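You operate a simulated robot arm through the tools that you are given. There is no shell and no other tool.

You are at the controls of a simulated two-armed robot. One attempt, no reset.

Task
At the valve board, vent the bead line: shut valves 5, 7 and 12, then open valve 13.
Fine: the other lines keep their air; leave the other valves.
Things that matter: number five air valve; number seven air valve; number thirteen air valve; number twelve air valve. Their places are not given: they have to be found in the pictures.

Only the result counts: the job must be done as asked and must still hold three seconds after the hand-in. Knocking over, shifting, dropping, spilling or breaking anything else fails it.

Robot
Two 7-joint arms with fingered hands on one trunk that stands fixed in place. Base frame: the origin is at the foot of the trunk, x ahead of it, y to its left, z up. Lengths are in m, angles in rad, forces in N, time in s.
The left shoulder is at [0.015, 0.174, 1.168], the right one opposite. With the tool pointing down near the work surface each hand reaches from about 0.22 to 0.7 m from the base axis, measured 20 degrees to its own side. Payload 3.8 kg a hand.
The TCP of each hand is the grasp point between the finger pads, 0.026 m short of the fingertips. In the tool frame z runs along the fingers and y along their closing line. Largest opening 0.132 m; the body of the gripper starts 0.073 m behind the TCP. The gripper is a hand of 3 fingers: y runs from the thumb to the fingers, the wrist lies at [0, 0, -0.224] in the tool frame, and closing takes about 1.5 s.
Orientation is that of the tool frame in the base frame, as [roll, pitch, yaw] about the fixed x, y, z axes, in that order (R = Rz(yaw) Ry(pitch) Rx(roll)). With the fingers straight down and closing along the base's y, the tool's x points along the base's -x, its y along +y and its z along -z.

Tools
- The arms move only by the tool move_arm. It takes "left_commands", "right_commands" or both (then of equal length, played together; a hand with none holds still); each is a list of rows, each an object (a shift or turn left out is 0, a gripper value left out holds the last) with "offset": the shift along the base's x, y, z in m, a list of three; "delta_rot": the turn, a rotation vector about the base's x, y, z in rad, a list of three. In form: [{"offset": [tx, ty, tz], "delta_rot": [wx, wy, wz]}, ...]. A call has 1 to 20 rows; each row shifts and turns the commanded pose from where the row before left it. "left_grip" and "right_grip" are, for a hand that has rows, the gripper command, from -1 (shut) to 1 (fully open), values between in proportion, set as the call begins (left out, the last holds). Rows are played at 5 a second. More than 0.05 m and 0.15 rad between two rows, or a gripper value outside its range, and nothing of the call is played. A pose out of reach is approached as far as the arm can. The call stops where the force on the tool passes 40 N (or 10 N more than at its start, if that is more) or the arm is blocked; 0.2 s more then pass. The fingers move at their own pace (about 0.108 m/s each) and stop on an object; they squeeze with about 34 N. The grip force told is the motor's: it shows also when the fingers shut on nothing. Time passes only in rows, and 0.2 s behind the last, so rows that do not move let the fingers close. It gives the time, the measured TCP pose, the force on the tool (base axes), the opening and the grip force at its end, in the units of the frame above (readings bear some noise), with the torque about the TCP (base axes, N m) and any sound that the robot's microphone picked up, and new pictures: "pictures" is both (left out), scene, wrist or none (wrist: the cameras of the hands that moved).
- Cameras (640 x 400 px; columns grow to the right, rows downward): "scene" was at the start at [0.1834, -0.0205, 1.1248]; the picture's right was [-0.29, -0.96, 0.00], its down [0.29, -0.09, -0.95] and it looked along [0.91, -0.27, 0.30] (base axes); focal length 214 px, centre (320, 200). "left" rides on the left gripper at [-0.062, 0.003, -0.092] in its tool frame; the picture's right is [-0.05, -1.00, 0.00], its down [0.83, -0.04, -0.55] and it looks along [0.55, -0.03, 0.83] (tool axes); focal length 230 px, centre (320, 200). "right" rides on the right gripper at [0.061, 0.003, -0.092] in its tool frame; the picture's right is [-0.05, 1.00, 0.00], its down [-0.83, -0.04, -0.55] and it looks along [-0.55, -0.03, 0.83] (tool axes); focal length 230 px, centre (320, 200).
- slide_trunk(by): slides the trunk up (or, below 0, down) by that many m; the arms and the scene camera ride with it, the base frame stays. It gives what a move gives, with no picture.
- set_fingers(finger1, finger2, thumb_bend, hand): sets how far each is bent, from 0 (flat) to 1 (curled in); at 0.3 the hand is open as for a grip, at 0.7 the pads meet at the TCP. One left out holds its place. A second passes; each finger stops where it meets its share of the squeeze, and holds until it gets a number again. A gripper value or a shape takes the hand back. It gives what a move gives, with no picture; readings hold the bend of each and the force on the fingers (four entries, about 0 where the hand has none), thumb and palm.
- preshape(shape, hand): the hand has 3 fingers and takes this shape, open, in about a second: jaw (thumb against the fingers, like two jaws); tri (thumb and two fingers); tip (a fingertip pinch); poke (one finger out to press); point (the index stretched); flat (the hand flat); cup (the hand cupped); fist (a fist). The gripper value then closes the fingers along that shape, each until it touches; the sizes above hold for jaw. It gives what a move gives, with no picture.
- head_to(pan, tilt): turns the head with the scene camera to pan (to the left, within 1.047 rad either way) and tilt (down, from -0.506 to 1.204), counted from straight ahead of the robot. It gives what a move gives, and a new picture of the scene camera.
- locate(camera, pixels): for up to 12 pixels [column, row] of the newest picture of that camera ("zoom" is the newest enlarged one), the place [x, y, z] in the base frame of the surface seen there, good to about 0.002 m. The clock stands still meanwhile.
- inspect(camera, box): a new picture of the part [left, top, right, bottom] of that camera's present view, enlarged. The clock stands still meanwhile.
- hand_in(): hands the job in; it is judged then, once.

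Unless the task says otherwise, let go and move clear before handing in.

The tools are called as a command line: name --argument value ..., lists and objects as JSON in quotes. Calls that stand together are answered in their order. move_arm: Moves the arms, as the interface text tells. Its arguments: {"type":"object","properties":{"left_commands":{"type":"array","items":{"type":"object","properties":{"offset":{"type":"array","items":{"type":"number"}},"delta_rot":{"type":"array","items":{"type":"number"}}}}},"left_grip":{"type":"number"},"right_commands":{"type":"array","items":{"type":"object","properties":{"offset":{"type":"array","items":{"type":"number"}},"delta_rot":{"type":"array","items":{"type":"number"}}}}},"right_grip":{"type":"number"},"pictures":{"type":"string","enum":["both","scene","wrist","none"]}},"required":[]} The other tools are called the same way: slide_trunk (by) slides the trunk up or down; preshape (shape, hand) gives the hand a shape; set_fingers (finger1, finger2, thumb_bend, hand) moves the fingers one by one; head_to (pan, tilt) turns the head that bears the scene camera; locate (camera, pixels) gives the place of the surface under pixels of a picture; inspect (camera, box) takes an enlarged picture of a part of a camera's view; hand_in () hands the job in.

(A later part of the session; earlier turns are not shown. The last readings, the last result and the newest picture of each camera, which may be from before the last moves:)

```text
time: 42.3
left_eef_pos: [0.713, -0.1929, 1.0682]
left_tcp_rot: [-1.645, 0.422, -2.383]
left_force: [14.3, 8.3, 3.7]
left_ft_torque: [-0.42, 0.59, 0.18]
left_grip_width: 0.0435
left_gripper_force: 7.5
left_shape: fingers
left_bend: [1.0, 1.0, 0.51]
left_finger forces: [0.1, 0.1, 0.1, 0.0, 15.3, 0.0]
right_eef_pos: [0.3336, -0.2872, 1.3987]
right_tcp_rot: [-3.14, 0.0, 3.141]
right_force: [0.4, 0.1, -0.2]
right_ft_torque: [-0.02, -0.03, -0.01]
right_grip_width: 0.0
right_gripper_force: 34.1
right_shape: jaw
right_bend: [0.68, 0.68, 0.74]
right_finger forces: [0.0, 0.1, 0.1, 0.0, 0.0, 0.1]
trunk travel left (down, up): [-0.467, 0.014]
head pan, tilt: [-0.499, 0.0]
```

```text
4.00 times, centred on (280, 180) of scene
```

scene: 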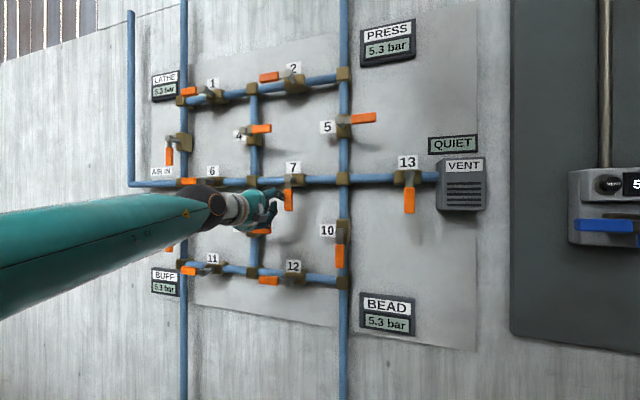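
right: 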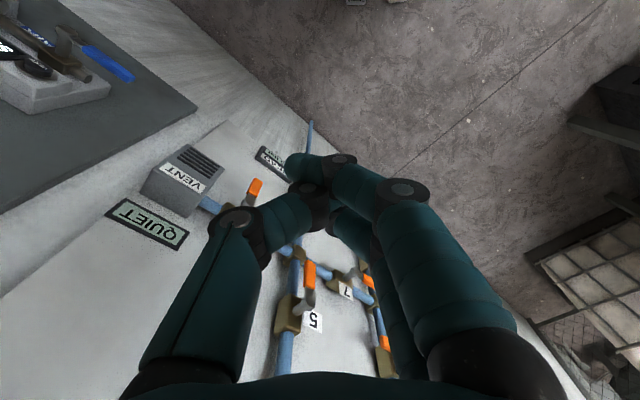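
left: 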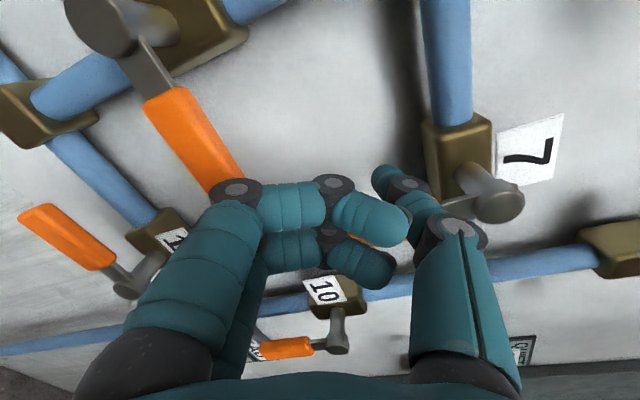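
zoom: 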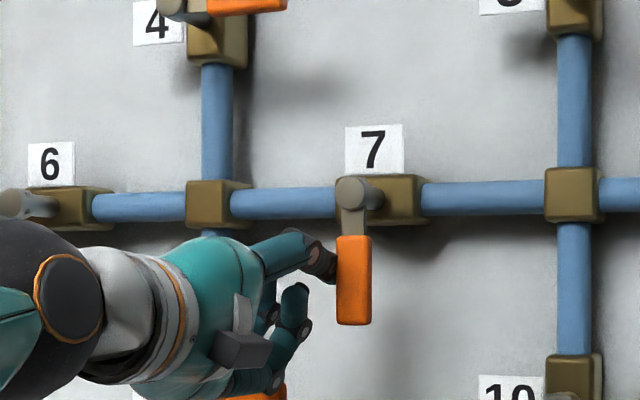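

Valve 7 is at its stop (15 N) with the lever pointing down, across its horizontal pipe. I'll release it, back out, and lower the trunk to keep the same comfortable posture for valve 12.

move_arm --left_commands '[{"offset": [0.0085, 0.0085, 0.003]}, {"offset": [-0.018, 0.018, 0]}, {"offset": [-0.018, 0.018, 0]}, {"offset": [-0.018, 0.018, 0]}, {"offset": [-0.018, 0.018, 0]}, {}]'

slide_trunk --by -0.22

head_to --pan -0.5 --tilt 0.0

```text
time: 43.7
left_eef_pos: [0.6452, -0.1193, 1.0712]
left_tcp_rot: [-1.647, 0.426, -2.384]
left_force: [-1.2, 0.2, 0.0]
left_ft_torque: [0.03, 0.0, -0.01]
left_grip_width: 0.0442
left_gripper_force: 0.0
left_shape: fingers
left_bend: [1.0, 1.0, 0.5]
left_finger forces: [0.1, 0.0, 0.0, 0.1, 0.0, 0.2]
right_eef_pos: [0.331, -0.2896, 1.3987]
right_tcp_rot: [3.141, 0.002, -3.141]
right_force: [0.3, -0.2, -0.1]
right_ft_torque: [0.01, 0.02, 0.0]
right_grip_width: 0.0
right_gripper_force: 34.3
right_shape: jaw
right_bend: [0.68, 0.68, 0.74]
right_finger forces: [0.0, 0.1, 0.0, 0.0, 0.0, 0.0]
trunk travel left (down, up): [-0.467, 0.014]
head pan, tilt: [-0.499, 0.0]
```

scene: 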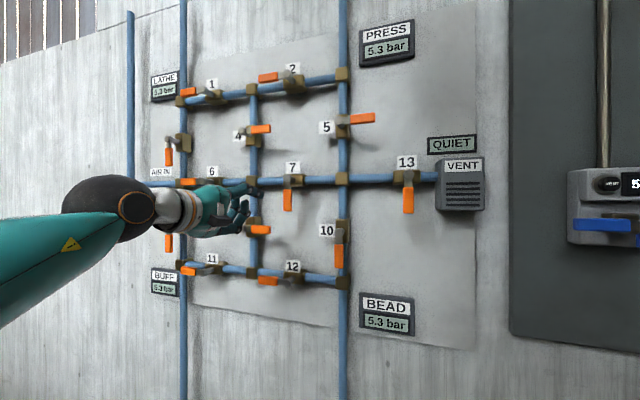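
left: 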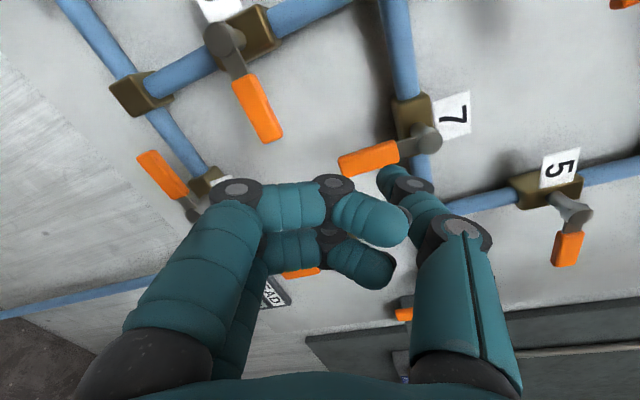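

```text
time: 46.0
left_eef_pos: [0.6482, -0.1164, 0.8524]
left_tcp_rot: [-1.647, 0.428, -2.386]
left_force: [-0.5, 0.1, 0.4]
left_ft_torque: [-0.02, 0.01, -0.02]
left_grip_width: 0.0443
left_gripper_force: 0.2
left_shape: fingers
left_bend: [1.0, 1.0, 0.5]
left_finger forces: [0.0, 0.0, 0.1, 0.0, 0.0, 0.0]
right_eef_pos: [0.4622, -0.2891, 1.0226]
right_tcp_rot: [3.141, -0.421, 3.142]
right_force: [0.0, 0.9, -0.1]
right_ft_torque: [-0.02, 0.04, 0.01]
right_grip_width: 0.0
right_gripper_force: 33.9
right_shape: jaw
right_bend: [0.68, 0.68, 0.74]
right_finger forces: [0.0, 0.0, 0.0, 0.1, 0.0, 0.0]
trunk travel left (down, up): [-0.247, 0.234]
head pan, tilt: [-0.499, 0.0]
```

```text
time: 46.6
left_eef_pos: [0.6484, -0.1168, 0.851]
left_tcp_rot: [-1.647, 0.427, -2.386]
left_force: [-0.3, 0.8, -0.8]
left_ft_torque: [0.0, -0.01, 0.02]
left_grip_width: 0.0444
left_gripper_force: 0.1
left_shape: fingers
left_bend: [1.0, 1.0, 0.5]
left_finger forces: [0.0, 0.1, 0.0, 0.0, 0.1, 0.0]
right_eef_pos: [0.4622, -0.2898, 1.0224]
right_tcp_rot: [-3.141, -0.418, 3.142]
right_force: [-0.4, -0.4, 1.0]
right_ft_torque: [0.0, 0.02, -0.01]
right_grip_width: 0.0001
right_gripper_force: 33.9
right_shape: jaw
right_bend: [0.68, 0.68, 0.74]
right_finger forces: [0.0, 0.0, 0.0, 0.0, 0.0, 0.0]
trunk travel left (down, up): [-0.247, 0.234]
head pan, tilt: [-0.499, 0.0]
```

scene: 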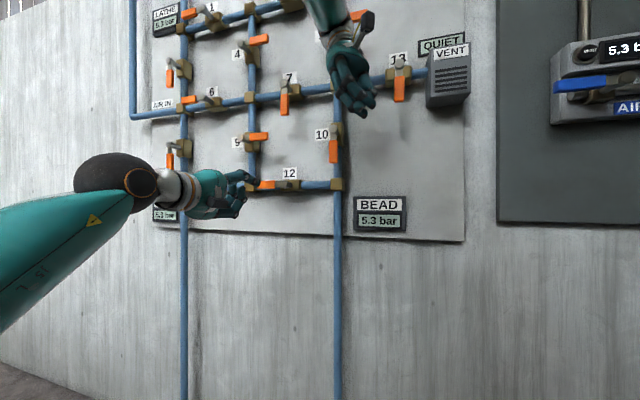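

Valve 7 is down and closed. The trunk slide changed the right arm's posture: its TCP is now (0.462, −0.289, 1.022), hanging in front of the board but with no contact (h≈0.2). I'll draw it back to a safe place.

move_arm --right_commands '[{"offset": [-0.02, 0, 0.015], "delta_rot": [0, 0.07, 0]}, {"offset": [-0.02, 0, 0.02], "delta_rot": [0, 0.07, 0]}, {"offset": [-0.02, 0, 0.02], "delta_rot": [0, 0.07, 0]}, {"offset": [-0.02, 0, 0.02], "delta_rot": [0, 0.07, 0]}, {"offset": [-0.02, 0, 0.02], "delta_rot": [0, 0.07, 0]}, {"offset": [-0.02, 0, 0.02], "delta_rot": [0, 0.07, 0]}, {}]'

```text
time: 48.2
left_eef_pos: [0.6488, -0.1173, 0.8527]
left_tcp_rot: [-1.646, 0.427, -2.387]
left_force: [-0.2, -0.7, 0.0]
left_ft_torque: [0.02, 0.01, 0.0]
left_grip_width: 0.0446
left_gripper_force: 0.1
left_shape: fingers
left_bend: [1.0, 1.0, 0.5]
left_finger forces: [0.0, 0.1, 0.0, 0.0, 0.0, 0.0]
right_eef_pos: [0.3417, -0.3244, 1.0267]
right_tcp_rot: [-3.14, -0.842, -3.141]
right_force: [0.4, -0.5, 0.7]
right_ft_torque: [0.02, -0.01, 0.0]
right_grip_width: 0.0
right_gripper_force: 33.9
right_shape: jaw
right_bend: [0.68, 0.68, 0.74]
right_finger forces: [0.0, 0.0, 0.0, 0.0, 0.0, 0.0]
right hand out of reach, approached as far as the arm can: row 1, 2, 3, 4, 5, 6
trunk travel left (down, up): [-0.247, 0.234]
head pan, tilt: [-0.499, 0.0]
```

scene: 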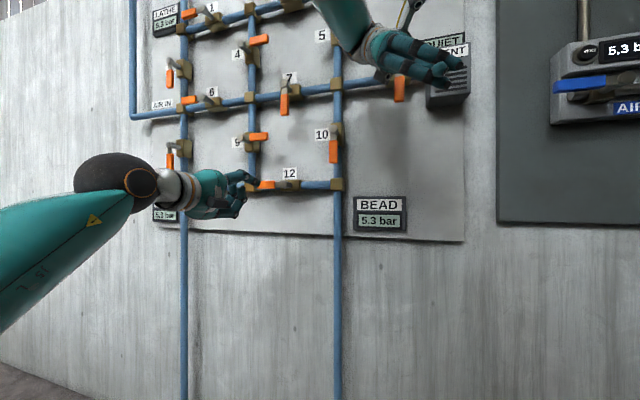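
right: 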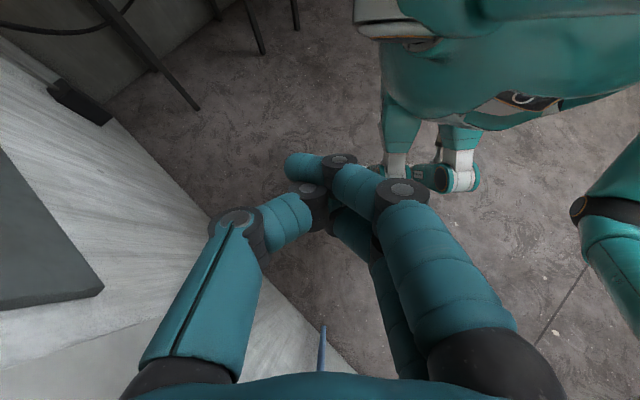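

I turned the right hand the wrong way: its fingers now point back at the robot and its wrist is nearer the board (h≈0.14). I'll rotate it back until the fingers point down.

move_arm --right_commands '[{"delta_rot": [0, -0.105, 0]}, {"delta_rot": [0, -0.105, 0]}, {"delta_rot": [0, -0.105, 0]}, {"delta_rot": [0, -0.105, 0]}, {}]'

```text
time: 49.4
left_eef_pos: [0.648, -0.1172, 0.8511]
left_tcp_rot: [-1.646, 0.425, -2.386]
left_force: [0.3, 0.0, 0.1]
left_ft_torque: [0.02, -0.02, -0.01]
left_grip_width: 0.0441
left_gripper_force: 0.1
left_shape: fingers
left_bend: [1.0, 1.0, 0.5]
left_finger forces: [0.0, 0.0, 0.0, 0.0, 0.0, 0.1]
right_eef_pos: [0.3431, -0.3245, 1.0275]
right_tcp_rot: [3.141, -0.42, 3.141]
right_force: [-0.2, -0.7, 0.5]
right_ft_torque: [0.06, 0.02, 0.01]
right_grip_width: 0.0002
right_gripper_force: 34.4
right_shape: jaw
right_bend: [0.68, 0.68, 0.74]
right_finger forces: [0.1, 0.1, 0.0, 0.0, 0.0, 0.1]
trunk travel left (down, up): [-0.247, 0.234]
head pan, tilt: [-0.499, 0.0]
```

scene: 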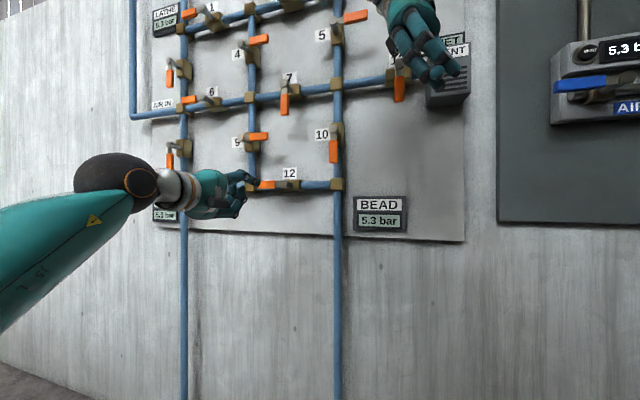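
right: 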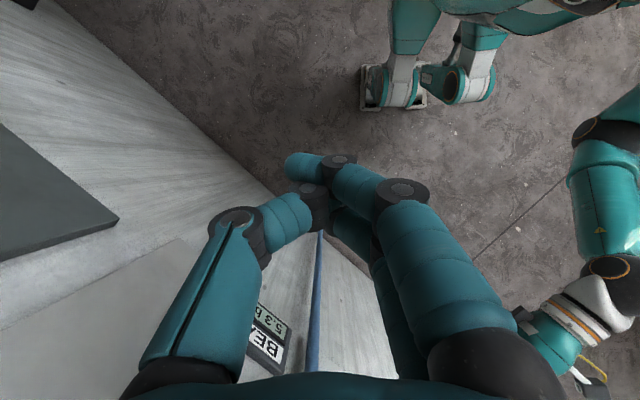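

move_arm --right_commands '[{"delta_rot": [0, -0.105, 0]}, {"delta_rot": [0, -0.105, 0]}, {"delta_rot": [0, -0.105, 0]}, {"delta_rot": [0, -0.105, 0]}, {"offset": [-0.01, 0.01, 0.03]}, {"offset": [-0.01, 0.01, 0.03]}, {"offset": [0, 0.01, 0.03]}, {}]'

inspect --camera "scene" --box '[150, 0, 480, 206]'

```text
time: 51.2
left_eef_pos: [0.6474, -0.116, 0.8502]
left_tcp_rot: [-1.648, 0.425, -2.386]
left_force: [0.0, 0.6, 0.2]
left_ft_torque: [-0.01, -0.03, -0.03]
left_grip_width: 0.0445
left_gripper_force: 0.1
left_shape: fingers
left_bend: [1.0, 1.0, 0.5]
left_finger forces: [0.0, 0.0, 0.0, 0.1, 0.0, 0.0]
right_eef_pos: [0.321, -0.3096, 1.0792]
right_tcp_rot: [-3.139, 0.0, 3.141]
right_force: [0.2, 0.3, -1.1]
right_ft_torque: [0.02, 0.0, 0.02]
right_grip_width: 0.0
right_gripper_force: 33.8
right_shape: jaw
right_bend: [0.68, 0.68, 0.74]
right_finger forces: [0.0, 0.1, 0.1, 0.1, 0.1, 0.1]
right hand out of reach, approached as far as the arm can: row 6, 7
trunk travel left (down, up): [-0.247, 0.234]
head pan, tilt: [-0.499, 0.0]
```

scene: 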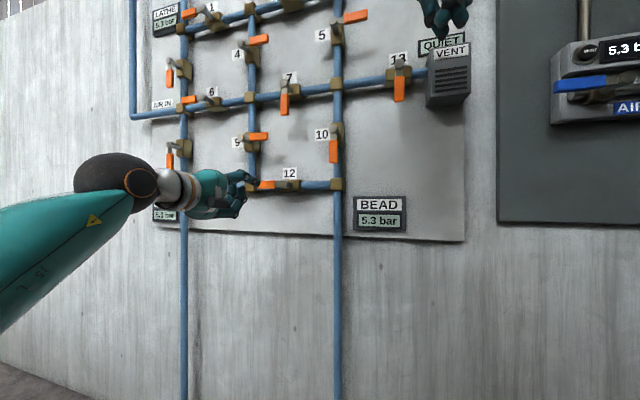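
right: 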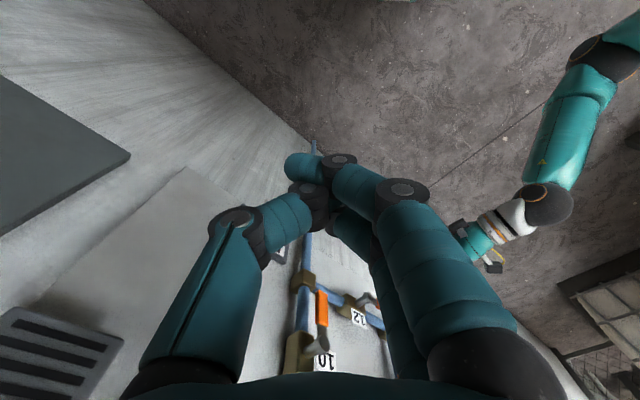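

```text
1.94 times, centred on (315, 103) of scene
```

zoom: 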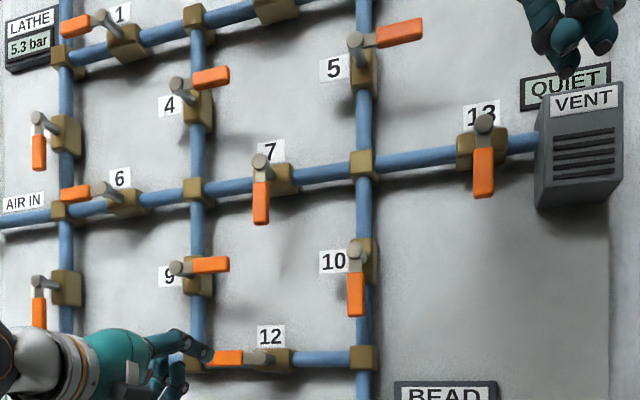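

All the valves are as expected, and the right hand is parked clear. Now I'll measure valve 12 and the left prong.

inspect --camera "scene" --box '[200, 130, 340, 230]'

locate --camera "zoom" --pixels '[[400, 252], [350, 255], [300, 258], [280, 262], [250, 220], [240, 225], [255, 225], [225, 290], [200, 340]]'

```text
4.00 times, centred on (270, 180) of scene
```

zoom: 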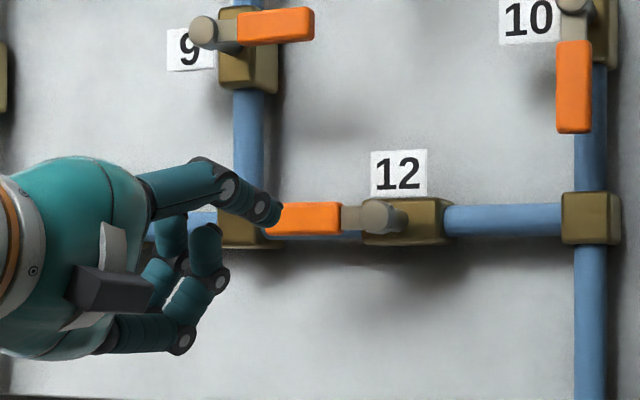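

```text
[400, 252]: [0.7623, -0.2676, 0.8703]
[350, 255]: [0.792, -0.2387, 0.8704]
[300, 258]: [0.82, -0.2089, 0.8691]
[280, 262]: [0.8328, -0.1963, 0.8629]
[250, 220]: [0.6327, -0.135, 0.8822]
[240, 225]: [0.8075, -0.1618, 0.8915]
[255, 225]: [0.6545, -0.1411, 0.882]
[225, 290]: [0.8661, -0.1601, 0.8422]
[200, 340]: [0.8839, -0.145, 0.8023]
```

locate --camera "zoom" --pixels '[[372, 216], [380, 216], [345, 217], [305, 212], [305, 225], [335, 218], [268, 210], [275, 222]]'

```text
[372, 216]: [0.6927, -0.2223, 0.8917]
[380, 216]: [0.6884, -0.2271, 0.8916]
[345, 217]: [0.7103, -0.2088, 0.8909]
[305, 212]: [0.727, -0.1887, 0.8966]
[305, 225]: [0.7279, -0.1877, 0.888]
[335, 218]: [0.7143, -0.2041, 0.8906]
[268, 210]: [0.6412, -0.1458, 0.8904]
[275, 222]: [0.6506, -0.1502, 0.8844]
```

Hub 12 is at s≈−0.330, z≈0.8915, the same layout as 7. I'll position the prong above its lever and move in.

move_arm --left_commands '[{"offset": [0.012, 0.012, 0.02]}, {"offset": [0.012, 0.012, 0.02]}, {"offset": [0.0143, -0.0143, 0]}, {"offset": [0.0143, -0.0143, 0]}, {"offset": [0.0143, -0.0143, 0]}, {"offset": [0.0143, -0.0143, 0]}, {"offset": [0.0143, -0.0143, 0]}, {}]'

inspect --camera "scene" --box '[200, 130, 340, 230]'

```text
time: 53.0
left_eef_pos: [0.7436, -0.1638, 0.8925]
left_tcp_rot: [-1.648, 0.424, -2.386]
left_force: [-0.2, -0.4, -0.3]
left_ft_torque: [0.02, -0.03, -0.02]
left_grip_width: 0.0442
left_gripper_force: 0.0
left_shape: fingers
left_bend: [1.0, 1.0, 0.5]
left_finger forces: [0.0, 0.0, 0.0, 0.0, 0.0, 0.1]
right_eef_pos: [0.3202, -0.3085, 1.0812]
right_tcp_rot: [-3.139, 0.0, -3.141]
right_force: [-0.5, -0.3, 0.2]
right_ft_torque: [0.0, 0.0, 0.01]
right_grip_width: 0.0
right_gripper_force: 34.3
right_shape: jaw
right_bend: [0.68, 0.68, 0.74]
right_finger forces: [0.0, 0.1, 0.0, 0.0, 0.1, 0.1]
trunk travel left (down, up): [-0.247, 0.234]
head pan, tilt: [-0.499, 0.0]
```

scene: 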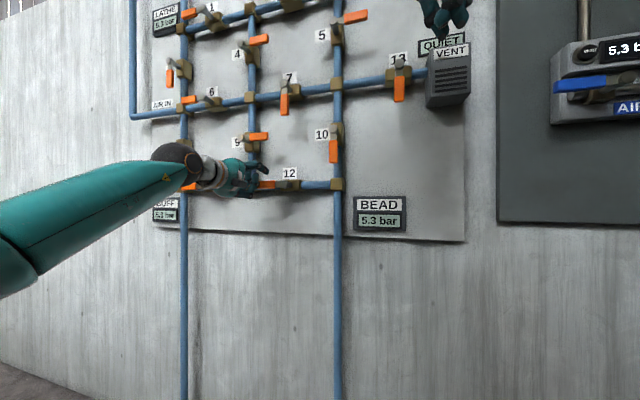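
left: 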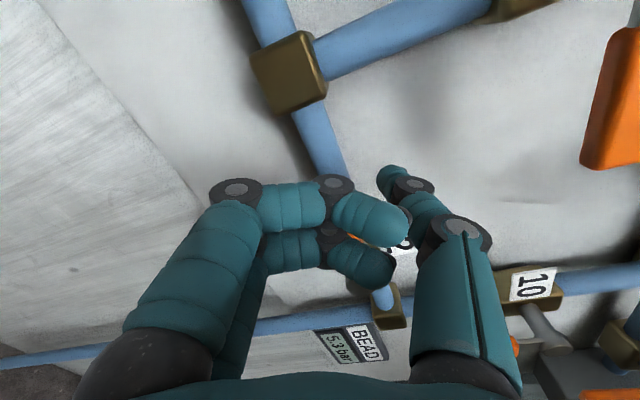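

```text
4.00 times, centred on (270, 180) of scene
```

zoom: 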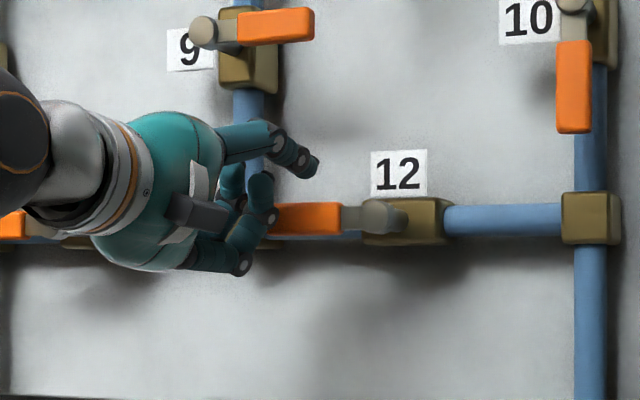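

The prong is above lever 12, the same geometry as valve 7. I'll repeat the same push.

move_arm --left_commands '[{"offset": [0, 0, -0.0114]}, {"offset": [0, 0, -0.0114]}, {"offset": [0, 0, -0.0114]}, {"offset": [0, 0, -0.0114]}, {"offset": [-0.0015, -0.0015, -0.0114]}, {"offset": [-0.0046, -0.0046, -0.0095]}, {"offset": [-0.0046, -0.0046, -0.0095]}, {}]'

inspect --camera "scene" --box '[200, 130, 340, 230]'

```text
time: 54.8
left_eef_pos: [0.7341, -0.1763, 0.8148]
left_tcp_rot: [-1.647, 0.425, -2.386]
left_force: [0.7, 0.8, 1.0]
left_ft_torque: [-0.06, 0.0, -0.01]
left_grip_width: 0.0447
left_gripper_force: 0.3
left_shape: fingers
left_bend: [1.0, 1.0, 0.5]
left_finger forces: [0.0, 0.1, 0.0, 0.1, 1.1, 0.0]
right_eef_pos: [0.3204, -0.3082, 1.0821]
right_tcp_rot: [-3.14, 0.0, -3.139]
right_force: [0.2, -0.3, 0.3]
right_ft_torque: [0.01, 0.02, 0.01]
right_grip_width: 0.0001
right_gripper_force: 34.1
right_shape: jaw
right_bend: [0.68, 0.68, 0.74]
right_finger forces: [0.0, 0.0, 0.0, 0.0, 0.0, 0.0]
trunk travel left (down, up): [-0.247, 0.234]
head pan, tilt: [-0.499, 0.0]
```

scene: 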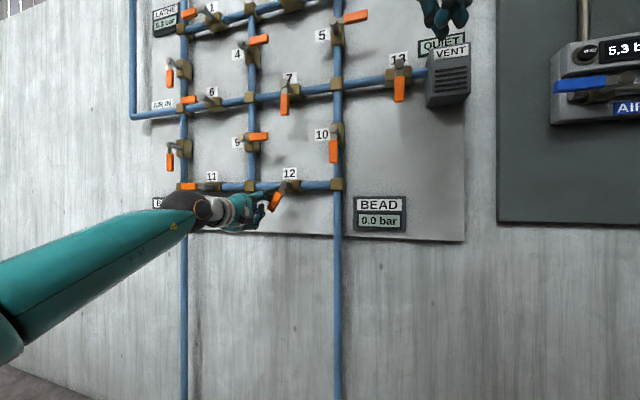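
left: 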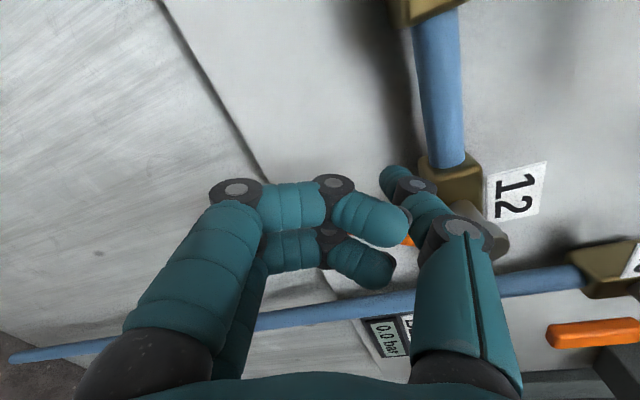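

```text
4.00 times, centred on (270, 180) of scene
```

zoom: 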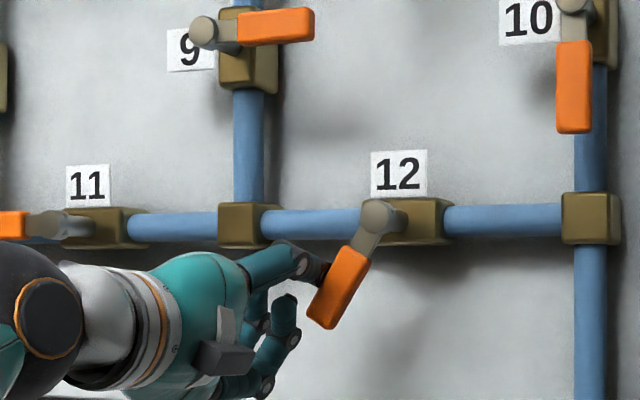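

Lever 12 is at about 60° and the BEAD gauge already shows 0.0 bar. I'll finish the turn to the stop.

move_arm --left_commands '[{"offset": [-0.0046, -0.0046, -0.002]}, {"offset": [-0.0046, -0.0046, -0.002]}, {"offset": [-0.0046, -0.0046, -0.001]}, {"offset": [-0.0035, -0.0035, 0]}, {"offset": [-0.0035, -0.0035, 0]}, {}]'

inspect --camera "scene" --box '[200, 130, 340, 230]'

```text
time: 56.2
left_eef_pos: [0.7146, -0.1952, 0.8123]
left_tcp_rot: [-1.645, 0.424, -2.382]
left_force: [13.8, 10.6, 3.6]
left_ft_torque: [-0.51, 0.55, 0.1]
left_grip_width: 0.0438
left_gripper_force: 8.1
left_shape: fingers
left_bend: [1.0, 1.0, 0.51]
left_finger forces: [0.0, 0.0, 0.0, 0.1, 16.4, 0.0]
right_eef_pos: [0.3221, -0.307, 1.0828]
right_tcp_rot: [-3.139, -0.002, 3.141]
right_force: [0.3, -0.2, 0.3]
right_ft_torque: [0.02, -0.01, 0.0]
right_grip_width: 0.0
right_gripper_force: 34.1
right_shape: jaw
right_bend: [0.68, 0.68, 0.74]
right_finger forces: [0.0, 0.0, 0.0, 0.0, 0.1, 0.1]
trunk travel left (down, up): [-0.247, 0.234]
head pan, tilt: [-0.499, 0.0]
```

scene: 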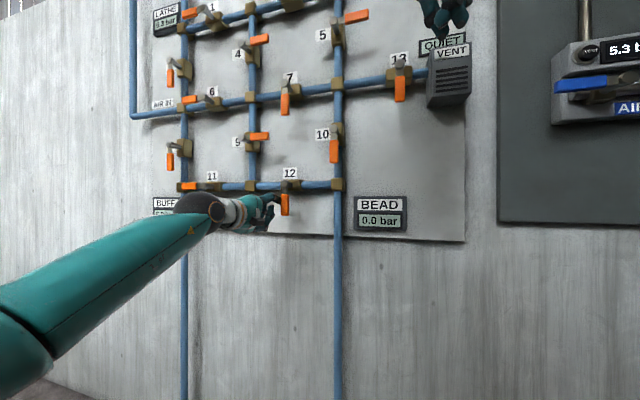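
left: 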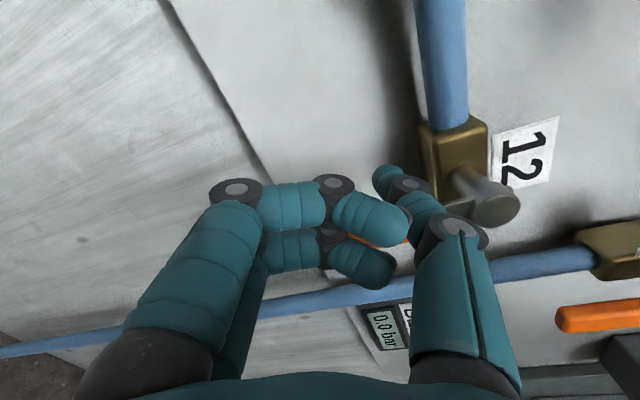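

```text
4.00 times, centred on (270, 180) of scene
```

zoom: 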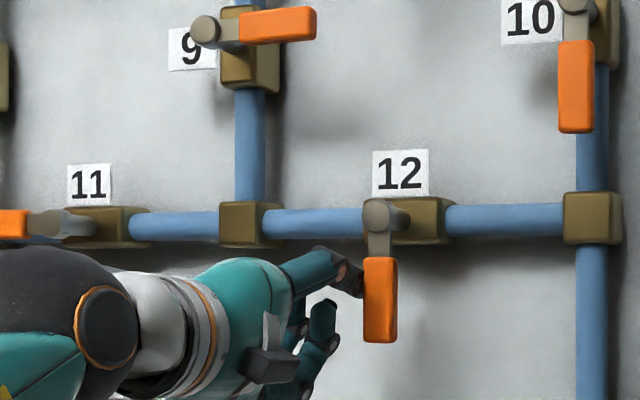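

Valve 12 is at its stop with the lever down. For valve 13, I'll first move the right hand further away, and back the left hand off valve 12.

move_arm --left_commands '[{"offset": [0.0085, 0.0085, 0.003]}, {"offset": [-0.0151, 0.0151, 0]}, {"offset": [-0.0151, 0.0151, 0]}, {"offset": [-0.0151, 0.0151, 0]}, {}]' --right_commands '[{"offset": [-0.02, -0.015, 0]}, {"offset": [-0.02, -0.015, 0]}, {"offset": [-0.02, -0.015, 0]}, {"offset": [-0.02, -0.015, 0]}, {}]'

```text
time: 57.4
left_eef_pos: [0.6754, -0.1427, 0.8131]
left_tcp_rot: [-1.647, 0.426, -2.383]
left_force: [0.1, 0.2, 0.2]
left_ft_torque: [-0.03, -0.02, 0.02]
left_grip_width: 0.0445
left_gripper_force: 0.0
left_shape: fingers
left_bend: [1.0, 1.0, 0.5]
left_finger forces: [0.0, 0.1, 0.1, 0.1, 0.1, 0.0]
right_eef_pos: [0.2417, -0.3706, 1.0836]
right_tcp_rot: [3.14, -0.002, 3.141]
right_force: [0.8, 0.9, 0.2]
right_ft_torque: [0.02, -0.04, 0.01]
right_grip_width: 0.0
right_gripper_force: 33.8
right_shape: jaw
right_bend: [0.68, 0.68, 0.74]
right_finger forces: [0.0, 0.0, 0.1, 0.0, 0.0, 0.0]
trunk travel left (down, up): [-0.247, 0.234]
head pan, tilt: [-0.499, 0.0]
```

scene: 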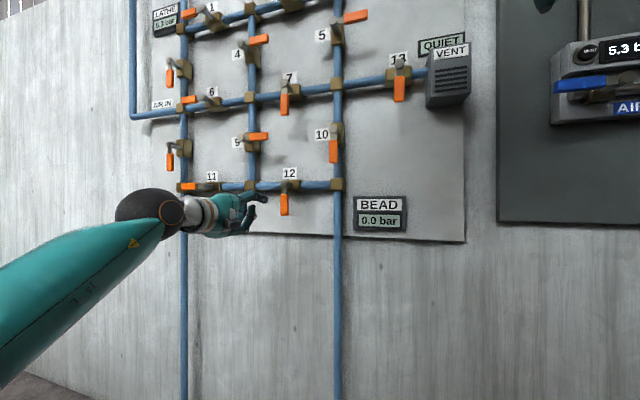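
right: 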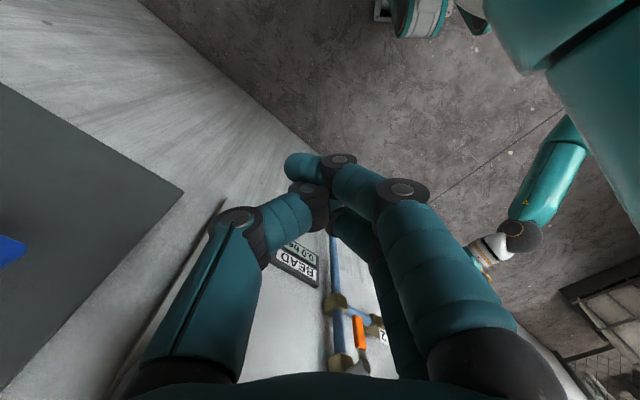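
left: 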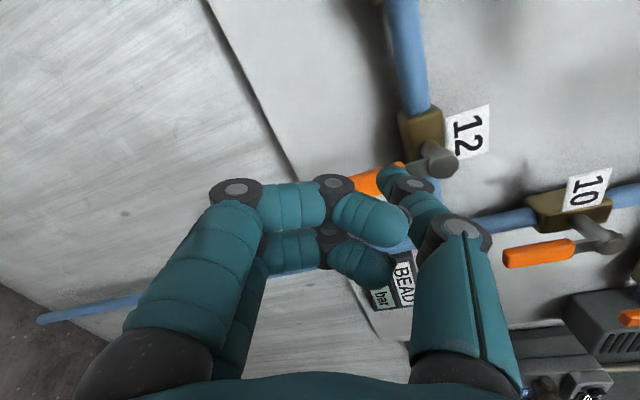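

All three levers (5, 7, 12) are across their pipes. Now I'll measure valve 13 and the vent box more precisely.

inspect --camera "scene" --box '[350, 20, 490, 120]'

locate --camera "zoom" --pixels '[[220, 205], [218, 230], [200, 290], [185, 285], [222, 285], [200, 318], [310, 200], [330, 200], [345, 250], [360, 200], [315, 330], [260, 280]]'

```text
4.00 times, centred on (420, 70) of scene
```

zoom: 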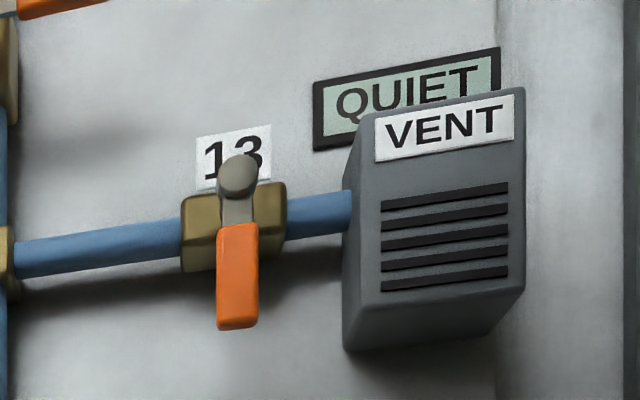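

```text
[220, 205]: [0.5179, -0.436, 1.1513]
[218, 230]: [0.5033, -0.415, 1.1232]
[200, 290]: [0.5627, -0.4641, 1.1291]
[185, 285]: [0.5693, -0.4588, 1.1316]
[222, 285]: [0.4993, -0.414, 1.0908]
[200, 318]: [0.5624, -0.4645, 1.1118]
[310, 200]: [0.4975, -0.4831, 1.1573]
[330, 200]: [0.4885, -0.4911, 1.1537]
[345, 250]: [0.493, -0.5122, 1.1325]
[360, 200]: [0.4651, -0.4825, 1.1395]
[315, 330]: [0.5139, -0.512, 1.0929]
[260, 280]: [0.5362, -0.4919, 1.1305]
```

locate --camera "zoom" --pixels '[[237, 177], [237, 245], [237, 280], [237, 320], [257, 280], [350, 300], [370, 300], [347, 340], [375, 250], [440, 250], [520, 250], [364, 120]]'

```text
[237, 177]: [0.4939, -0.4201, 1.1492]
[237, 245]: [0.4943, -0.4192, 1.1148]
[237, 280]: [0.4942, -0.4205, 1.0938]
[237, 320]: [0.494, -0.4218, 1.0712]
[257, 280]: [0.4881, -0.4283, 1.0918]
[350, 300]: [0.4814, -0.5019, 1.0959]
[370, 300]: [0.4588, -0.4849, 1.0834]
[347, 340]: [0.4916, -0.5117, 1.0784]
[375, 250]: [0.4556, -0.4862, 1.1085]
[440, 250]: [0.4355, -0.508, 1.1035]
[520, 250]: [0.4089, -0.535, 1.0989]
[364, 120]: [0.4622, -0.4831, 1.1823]
```

Valve 13's hub is at s≈−0.052, z≈1.148. The vent box front is at h≈0.06, starting at s≈0.0145, so there's room for the prong right of the lever. I'll move the left hand there at standoff, turning right 0.3 rad on the way.

move_arm --left_commands '[{"offset": [-0.01985, -0.0197, 0.01967], "delta_rot": [0, 0, -0.05]}, {"offset": [-0.01985, -0.0197, 0.01967], "delta_rot": [0, 0, -0.05]}, {"offset": [-0.01985, -0.0197, 0.01967], "delta_rot": [0, 0, -0.05]}, {"offset": [-0.01985, -0.0197, 0.01967], "delta_rot": [0, 0, -0.05]}, {"offset": [-0.01985, -0.0197, 0.01967], "delta_rot": [0, 0, -0.05]}, {"offset": [-0.01985, -0.0197, 0.01967], "delta_rot": [0, 0, -0.05]}, {"offset": [-0.01985, -0.0197, 0.01967]}, {"offset": [-0.01985, -0.0197, 0.01967]}]'

```text
time: 59.2
left_eef_pos: [0.5166, -0.3013, 0.9707]
left_tcp_rot: [-1.647, 0.425, -2.685]
left_force: [-0.1, 0.8, 0.6]
left_ft_torque: [-0.01, -0.01, 0.01]
left_grip_width: 0.0445
left_gripper_force: 0.0
left_shape: fingers
left_bend: [1.0, 1.0, 0.5]
left_finger forces: [0.1, 0.1, 0.0, 0.0, 0.0, 0.1]
right_eef_pos: [0.2412, -0.3711, 1.0823]
right_tcp_rot: [3.141, 0.0, -3.141]
right_force: [0.0, -0.8, -0.2]
right_ft_torque: [0.01, 0.0, 0.01]
right_grip_width: 0.0
right_gripper_force: 34.2
right_shape: jaw
right_bend: [0.68, 0.68, 0.74]
right_finger forces: [0.0, 0.1, 0.0, 0.1, 0.0, 0.0]
trunk travel left (down, up): [-0.247, 0.234]
head pan, tilt: [-0.499, 0.0]
```

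scene: 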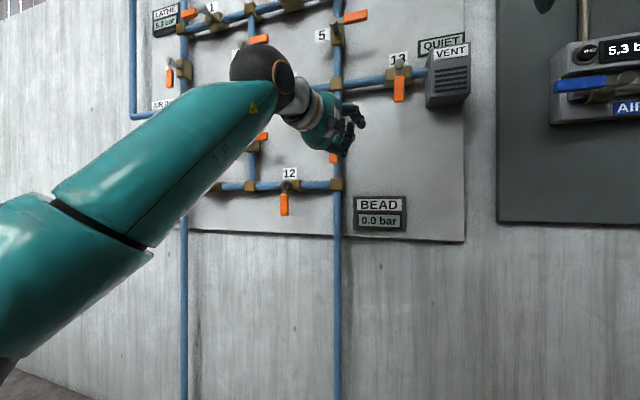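
left: 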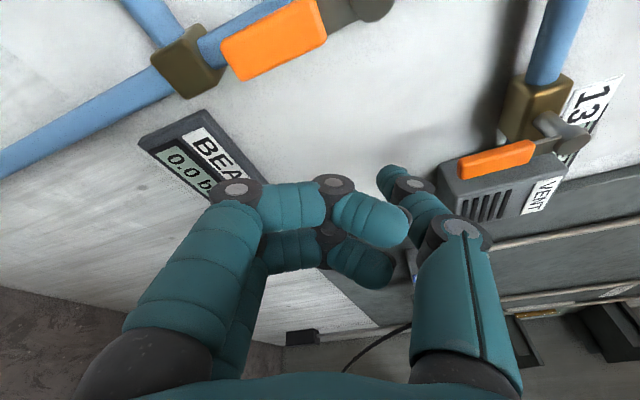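

Reach is still fine. I'll do the remaining part of the move to the standoff in front of valve 13.

move_arm --left_commands '[{"offset": [-0.0199, -0.0194, 0.0195]}, {"offset": [-0.0199, -0.0194, 0.0195]}, {"offset": [-0.0199, -0.0194, 0.0195]}, {"offset": [-0.0199, -0.0194, 0.0195]}, {}]'

inspect --camera "scene" --box '[350, 20, 490, 120]'

```text
time: 60.4
left_eef_pos: [0.4359, -0.3761, 1.0493]
left_tcp_rot: [-1.648, 0.427, -2.688]
left_force: [0.6, 0.3, -0.9]
left_ft_torque: [-0.03, 0.01, -0.02]
left_grip_width: 0.0446
left_gripper_force: 0.0
left_shape: fingers
left_bend: [1.0, 1.0, 0.5]
left_finger forces: [0.0, 0.0, 0.1, 0.1, 0.1, 0.0]
right_eef_pos: [0.2412, -0.3714, 1.084]
right_tcp_rot: [3.141, 0.0, -3.141]
right_force: [0.3, -0.4, -0.2]
right_ft_torque: [0.02, 0.01, 0.02]
right_grip_width: 0.0
right_gripper_force: 33.5
right_shape: jaw
right_bend: [0.68, 0.68, 0.74]
right_finger forces: [0.1, 0.0, 0.0, 0.0, 0.0, 0.0]
trunk travel left (down, up): [-0.247, 0.234]
head pan, tilt: [-0.499, 0.0]
```

scene: 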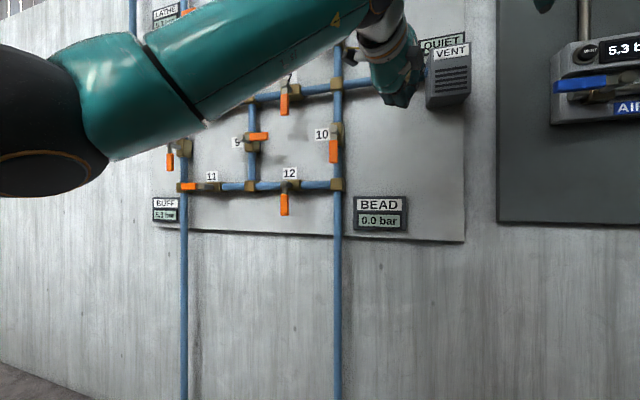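
left: 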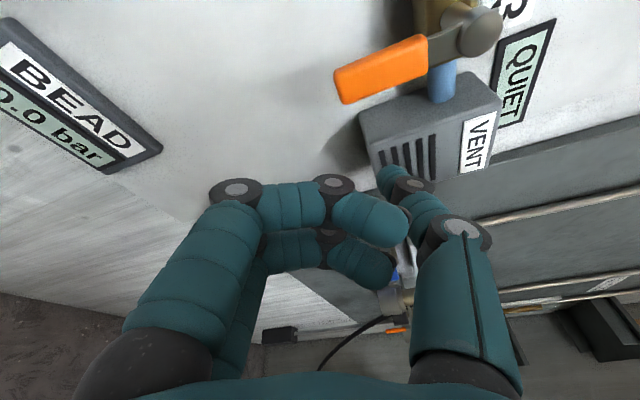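

```text
4.00 times, centred on (420, 70) of scene
```

zoom: 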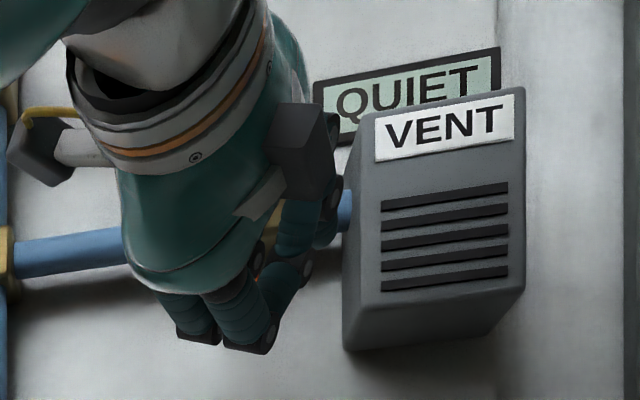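

TCP is at s≈−0.042, h≈0.153. I'll verify the prong tip and lever positions from the wrist camera before moving in.

inspect --camera "left" --box '[320, 0, 560, 250]'

locate --camera "left" --pixels '[[390, 168], [378, 178], [385, 180], [400, 170], [385, 70], [385, 92], [340, 85], [480, 30], [375, 140], [412, 185]]'

```text
1.60 times, centred on (440, 125) of left
```

zoom: 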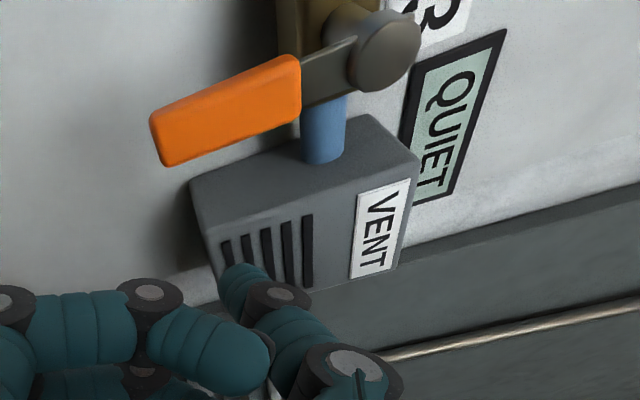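

```text
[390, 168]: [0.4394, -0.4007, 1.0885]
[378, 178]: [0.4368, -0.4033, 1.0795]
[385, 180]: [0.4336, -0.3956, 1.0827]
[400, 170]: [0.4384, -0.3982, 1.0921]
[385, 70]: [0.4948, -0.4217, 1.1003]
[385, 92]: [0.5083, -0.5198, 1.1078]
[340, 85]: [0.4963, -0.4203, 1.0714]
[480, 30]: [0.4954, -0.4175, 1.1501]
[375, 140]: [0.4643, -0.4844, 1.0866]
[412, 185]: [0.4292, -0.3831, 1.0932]
```

The prong tip at s≈−0.02 clears both lever 13 (right edge −0.042) and the vent box (0.0145). I'll move in.

move_arm --left_commands '[{"offset": [0.0124, -0.0124, 0]}, {"offset": [0.0124, -0.0124, 0]}, {"offset": [0.0124, -0.0124, 0]}, {"offset": [0.0124, -0.0124, 0]}, {}]'

inspect --camera "left" --box '[280, 0, 520, 250]'

```text
time: 61.6
left_eef_pos: [0.4871, -0.4265, 1.0512]
left_tcp_rot: [-1.647, 0.426, -2.688]
left_force: [0.5, -0.4, -0.6]
left_ft_torque: [-0.03, 0.0, 0.0]
left_grip_width: 0.0445
left_gripper_force: 0.1
left_shape: fingers
left_bend: [1.0, 1.0, 0.5]
left_finger forces: [0.0, 0.0, 0.0, 0.0, 0.0, 0.0]
right_eef_pos: [0.2413, -0.3704, 1.0832]
right_tcp_rot: [3.141, 0.0, 3.14]
right_force: [-0.1, -0.7, -1.1]
right_ft_torque: [0.0, 0.01, 0.0]
right_grip_width: 0.0
right_gripper_force: 34.0
right_shape: jaw
right_bend: [0.68, 0.68, 0.74]
right_finger forces: [0.0, 0.0, 0.0, 0.1, 0.0, 0.0]
trunk travel left (down, up): [-0.247, 0.234]
head pan, tilt: [-0.499, 0.0]
```

scene: 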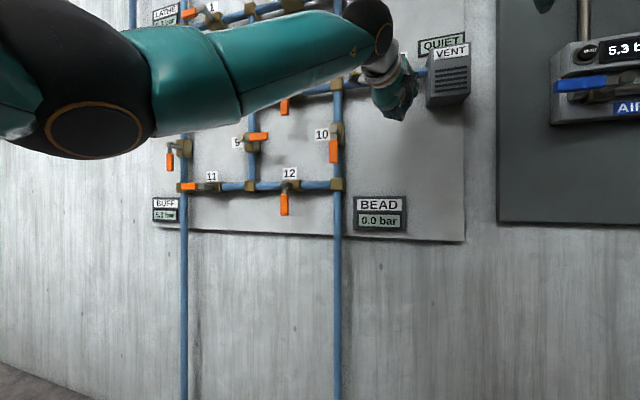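
left: 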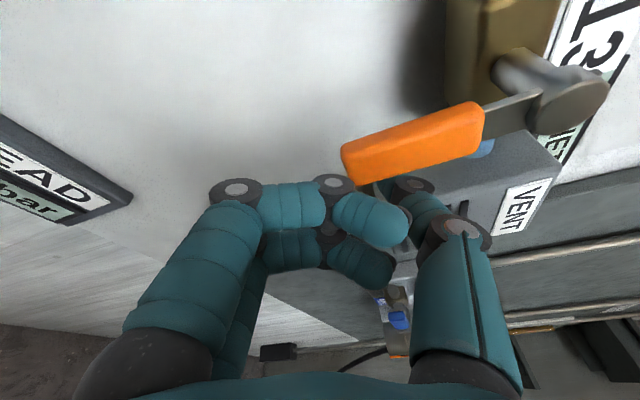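

```text
1.60 times, centred on (400, 125) of left
```

zoom: 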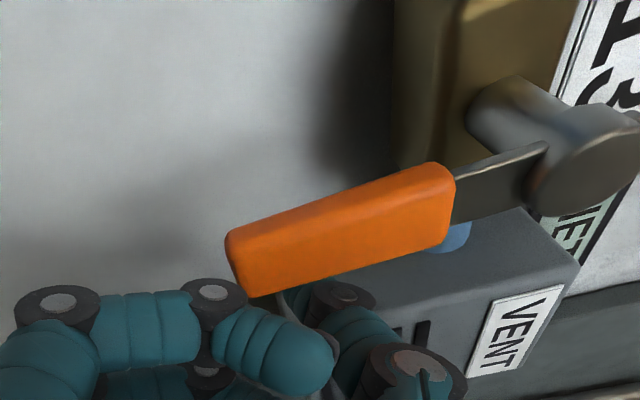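

The prong is on the right side of lever 13 with no contact yet. I'll push it to the left.

move_arm --left_commands '[{"offset": [0.0075, 0.0075, -0.001]}, {"offset": [0.0075, 0.0075, -0.001]}, {"offset": [0.0075, 0.0075, -0.001]}, {"offset": [0.0075, 0.0075, -0.001]}, {}]'

inspect --camera "left" --box '[280, 0, 520, 250]'

```text
time: 62.8
left_eef_pos: [0.5171, -0.3967, 1.0454]
left_tcp_rot: [-1.647, 0.426, -2.686]
left_force: [-1.1, -0.5, 0.6]
left_ft_torque: [0.02, -0.04, 0.0]
left_grip_width: 0.0446
left_gripper_force: 0.3
left_shape: fingers
left_bend: [1.0, 1.0, 0.5]
left_finger forces: [0.0, 0.0, 0.0, 0.0, 1.0, 0.0]
right_eef_pos: [0.2401, -0.372, 1.0832]
right_tcp_rot: [-3.141, 0.0, -3.141]
right_force: [-0.7, 0.6, 0.5]
right_ft_torque: [0.01, -0.02, -0.01]
right_grip_width: 0.0
right_gripper_force: 33.8
right_shape: jaw
right_bend: [0.68, 0.68, 0.74]
right_finger forces: [0.0, 0.0, 0.1, 0.0, 0.0, 0.0]
trunk travel left (down, up): [-0.247, 0.234]
head pan, tilt: [-0.499, 0.0]
```

scene: 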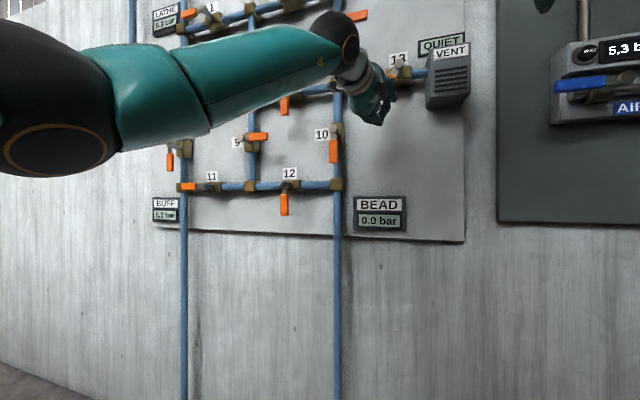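
left: 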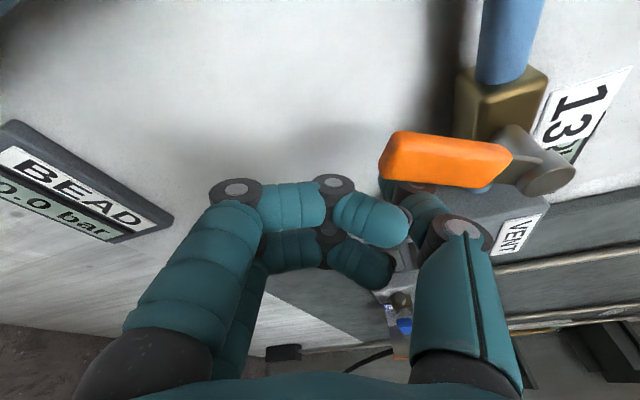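

```text
1.60 times, centred on (400, 125) of left
```

zoom: 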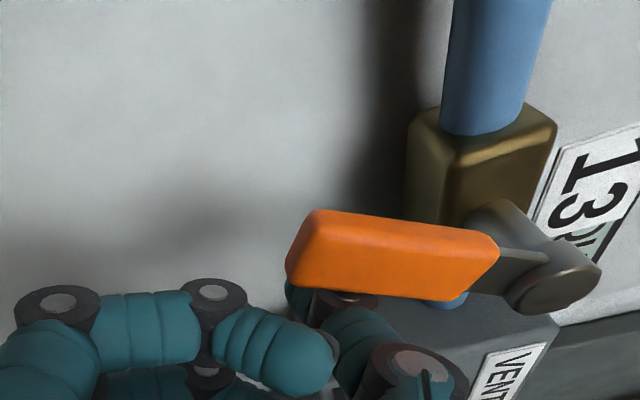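

Lever 13 is turning toward the left. I'll continue the arc left and up.

move_arm --left_commands '[{"offset": [0.0073, 0.0073, 0.004]}, {"offset": [0.0073, 0.0073, 0.005]}, {"offset": [0.0073, 0.0073, 0.006]}, {"offset": [0.0045, 0.0045, 0.0085]}, {"offset": [0.0045, 0.0045, 0.0095]}, {"offset": [0.0045, 0.0045, 0.009]}, {}]'

inspect --camera "left" --box '[280, 0, 520, 250]'

```text
time: 64.4
left_eef_pos: [0.551, -0.3612, 1.0862]
left_tcp_rot: [-1.646, 0.426, -2.686]
left_force: [-1.2, 0.2, 1.2]
left_ft_torque: [0.03, -0.03, 0.0]
left_grip_width: 0.0445
left_gripper_force: 0.0
left_shape: fingers
left_bend: [1.0, 1.0, 0.5]
left_finger forces: [0.1, 0.1, 0.1, 0.0, 0.0, 0.0]
right_eef_pos: [0.2402, -0.3711, 1.0829]
right_tcp_rot: [3.14, 0.0, -3.14]
right_force: [-0.8, -0.2, -0.6]
right_ft_torque: [0.0, -0.01, -0.01]
right_grip_width: 0.0002
right_gripper_force: 33.6
right_shape: jaw
right_bend: [0.68, 0.68, 0.74]
right_finger forces: [0.0, 0.1, 0.1, 0.0, 0.0, 0.1]
trunk travel left (down, up): [-0.247, 0.234]
head pan, tilt: [-0.499, 0.0]
```

scene: 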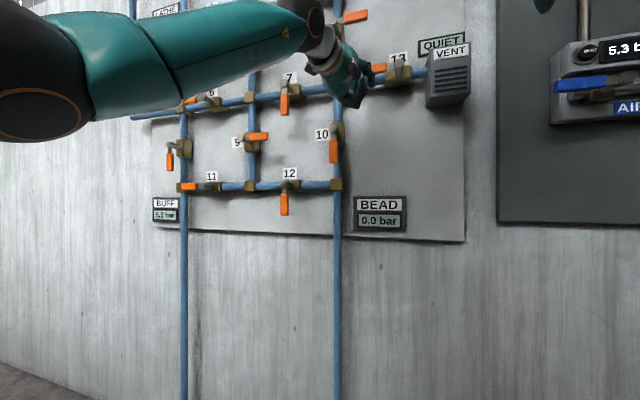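
left: 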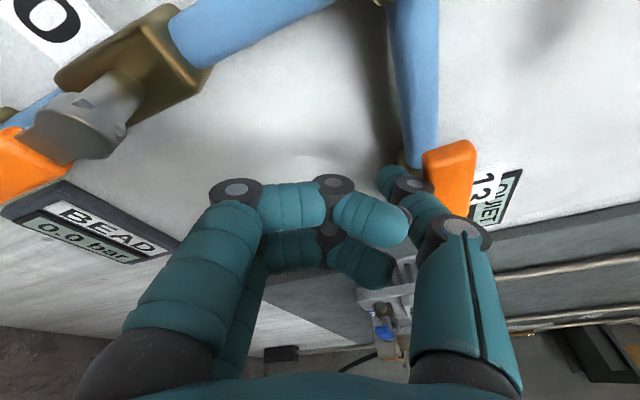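

```text
1.60 times, centred on (400, 125) of left
```

zoom: 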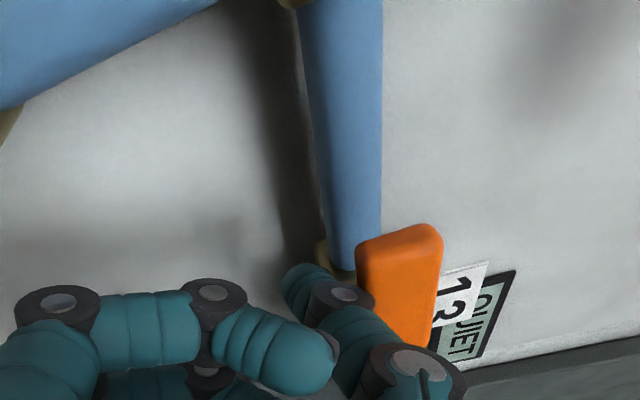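

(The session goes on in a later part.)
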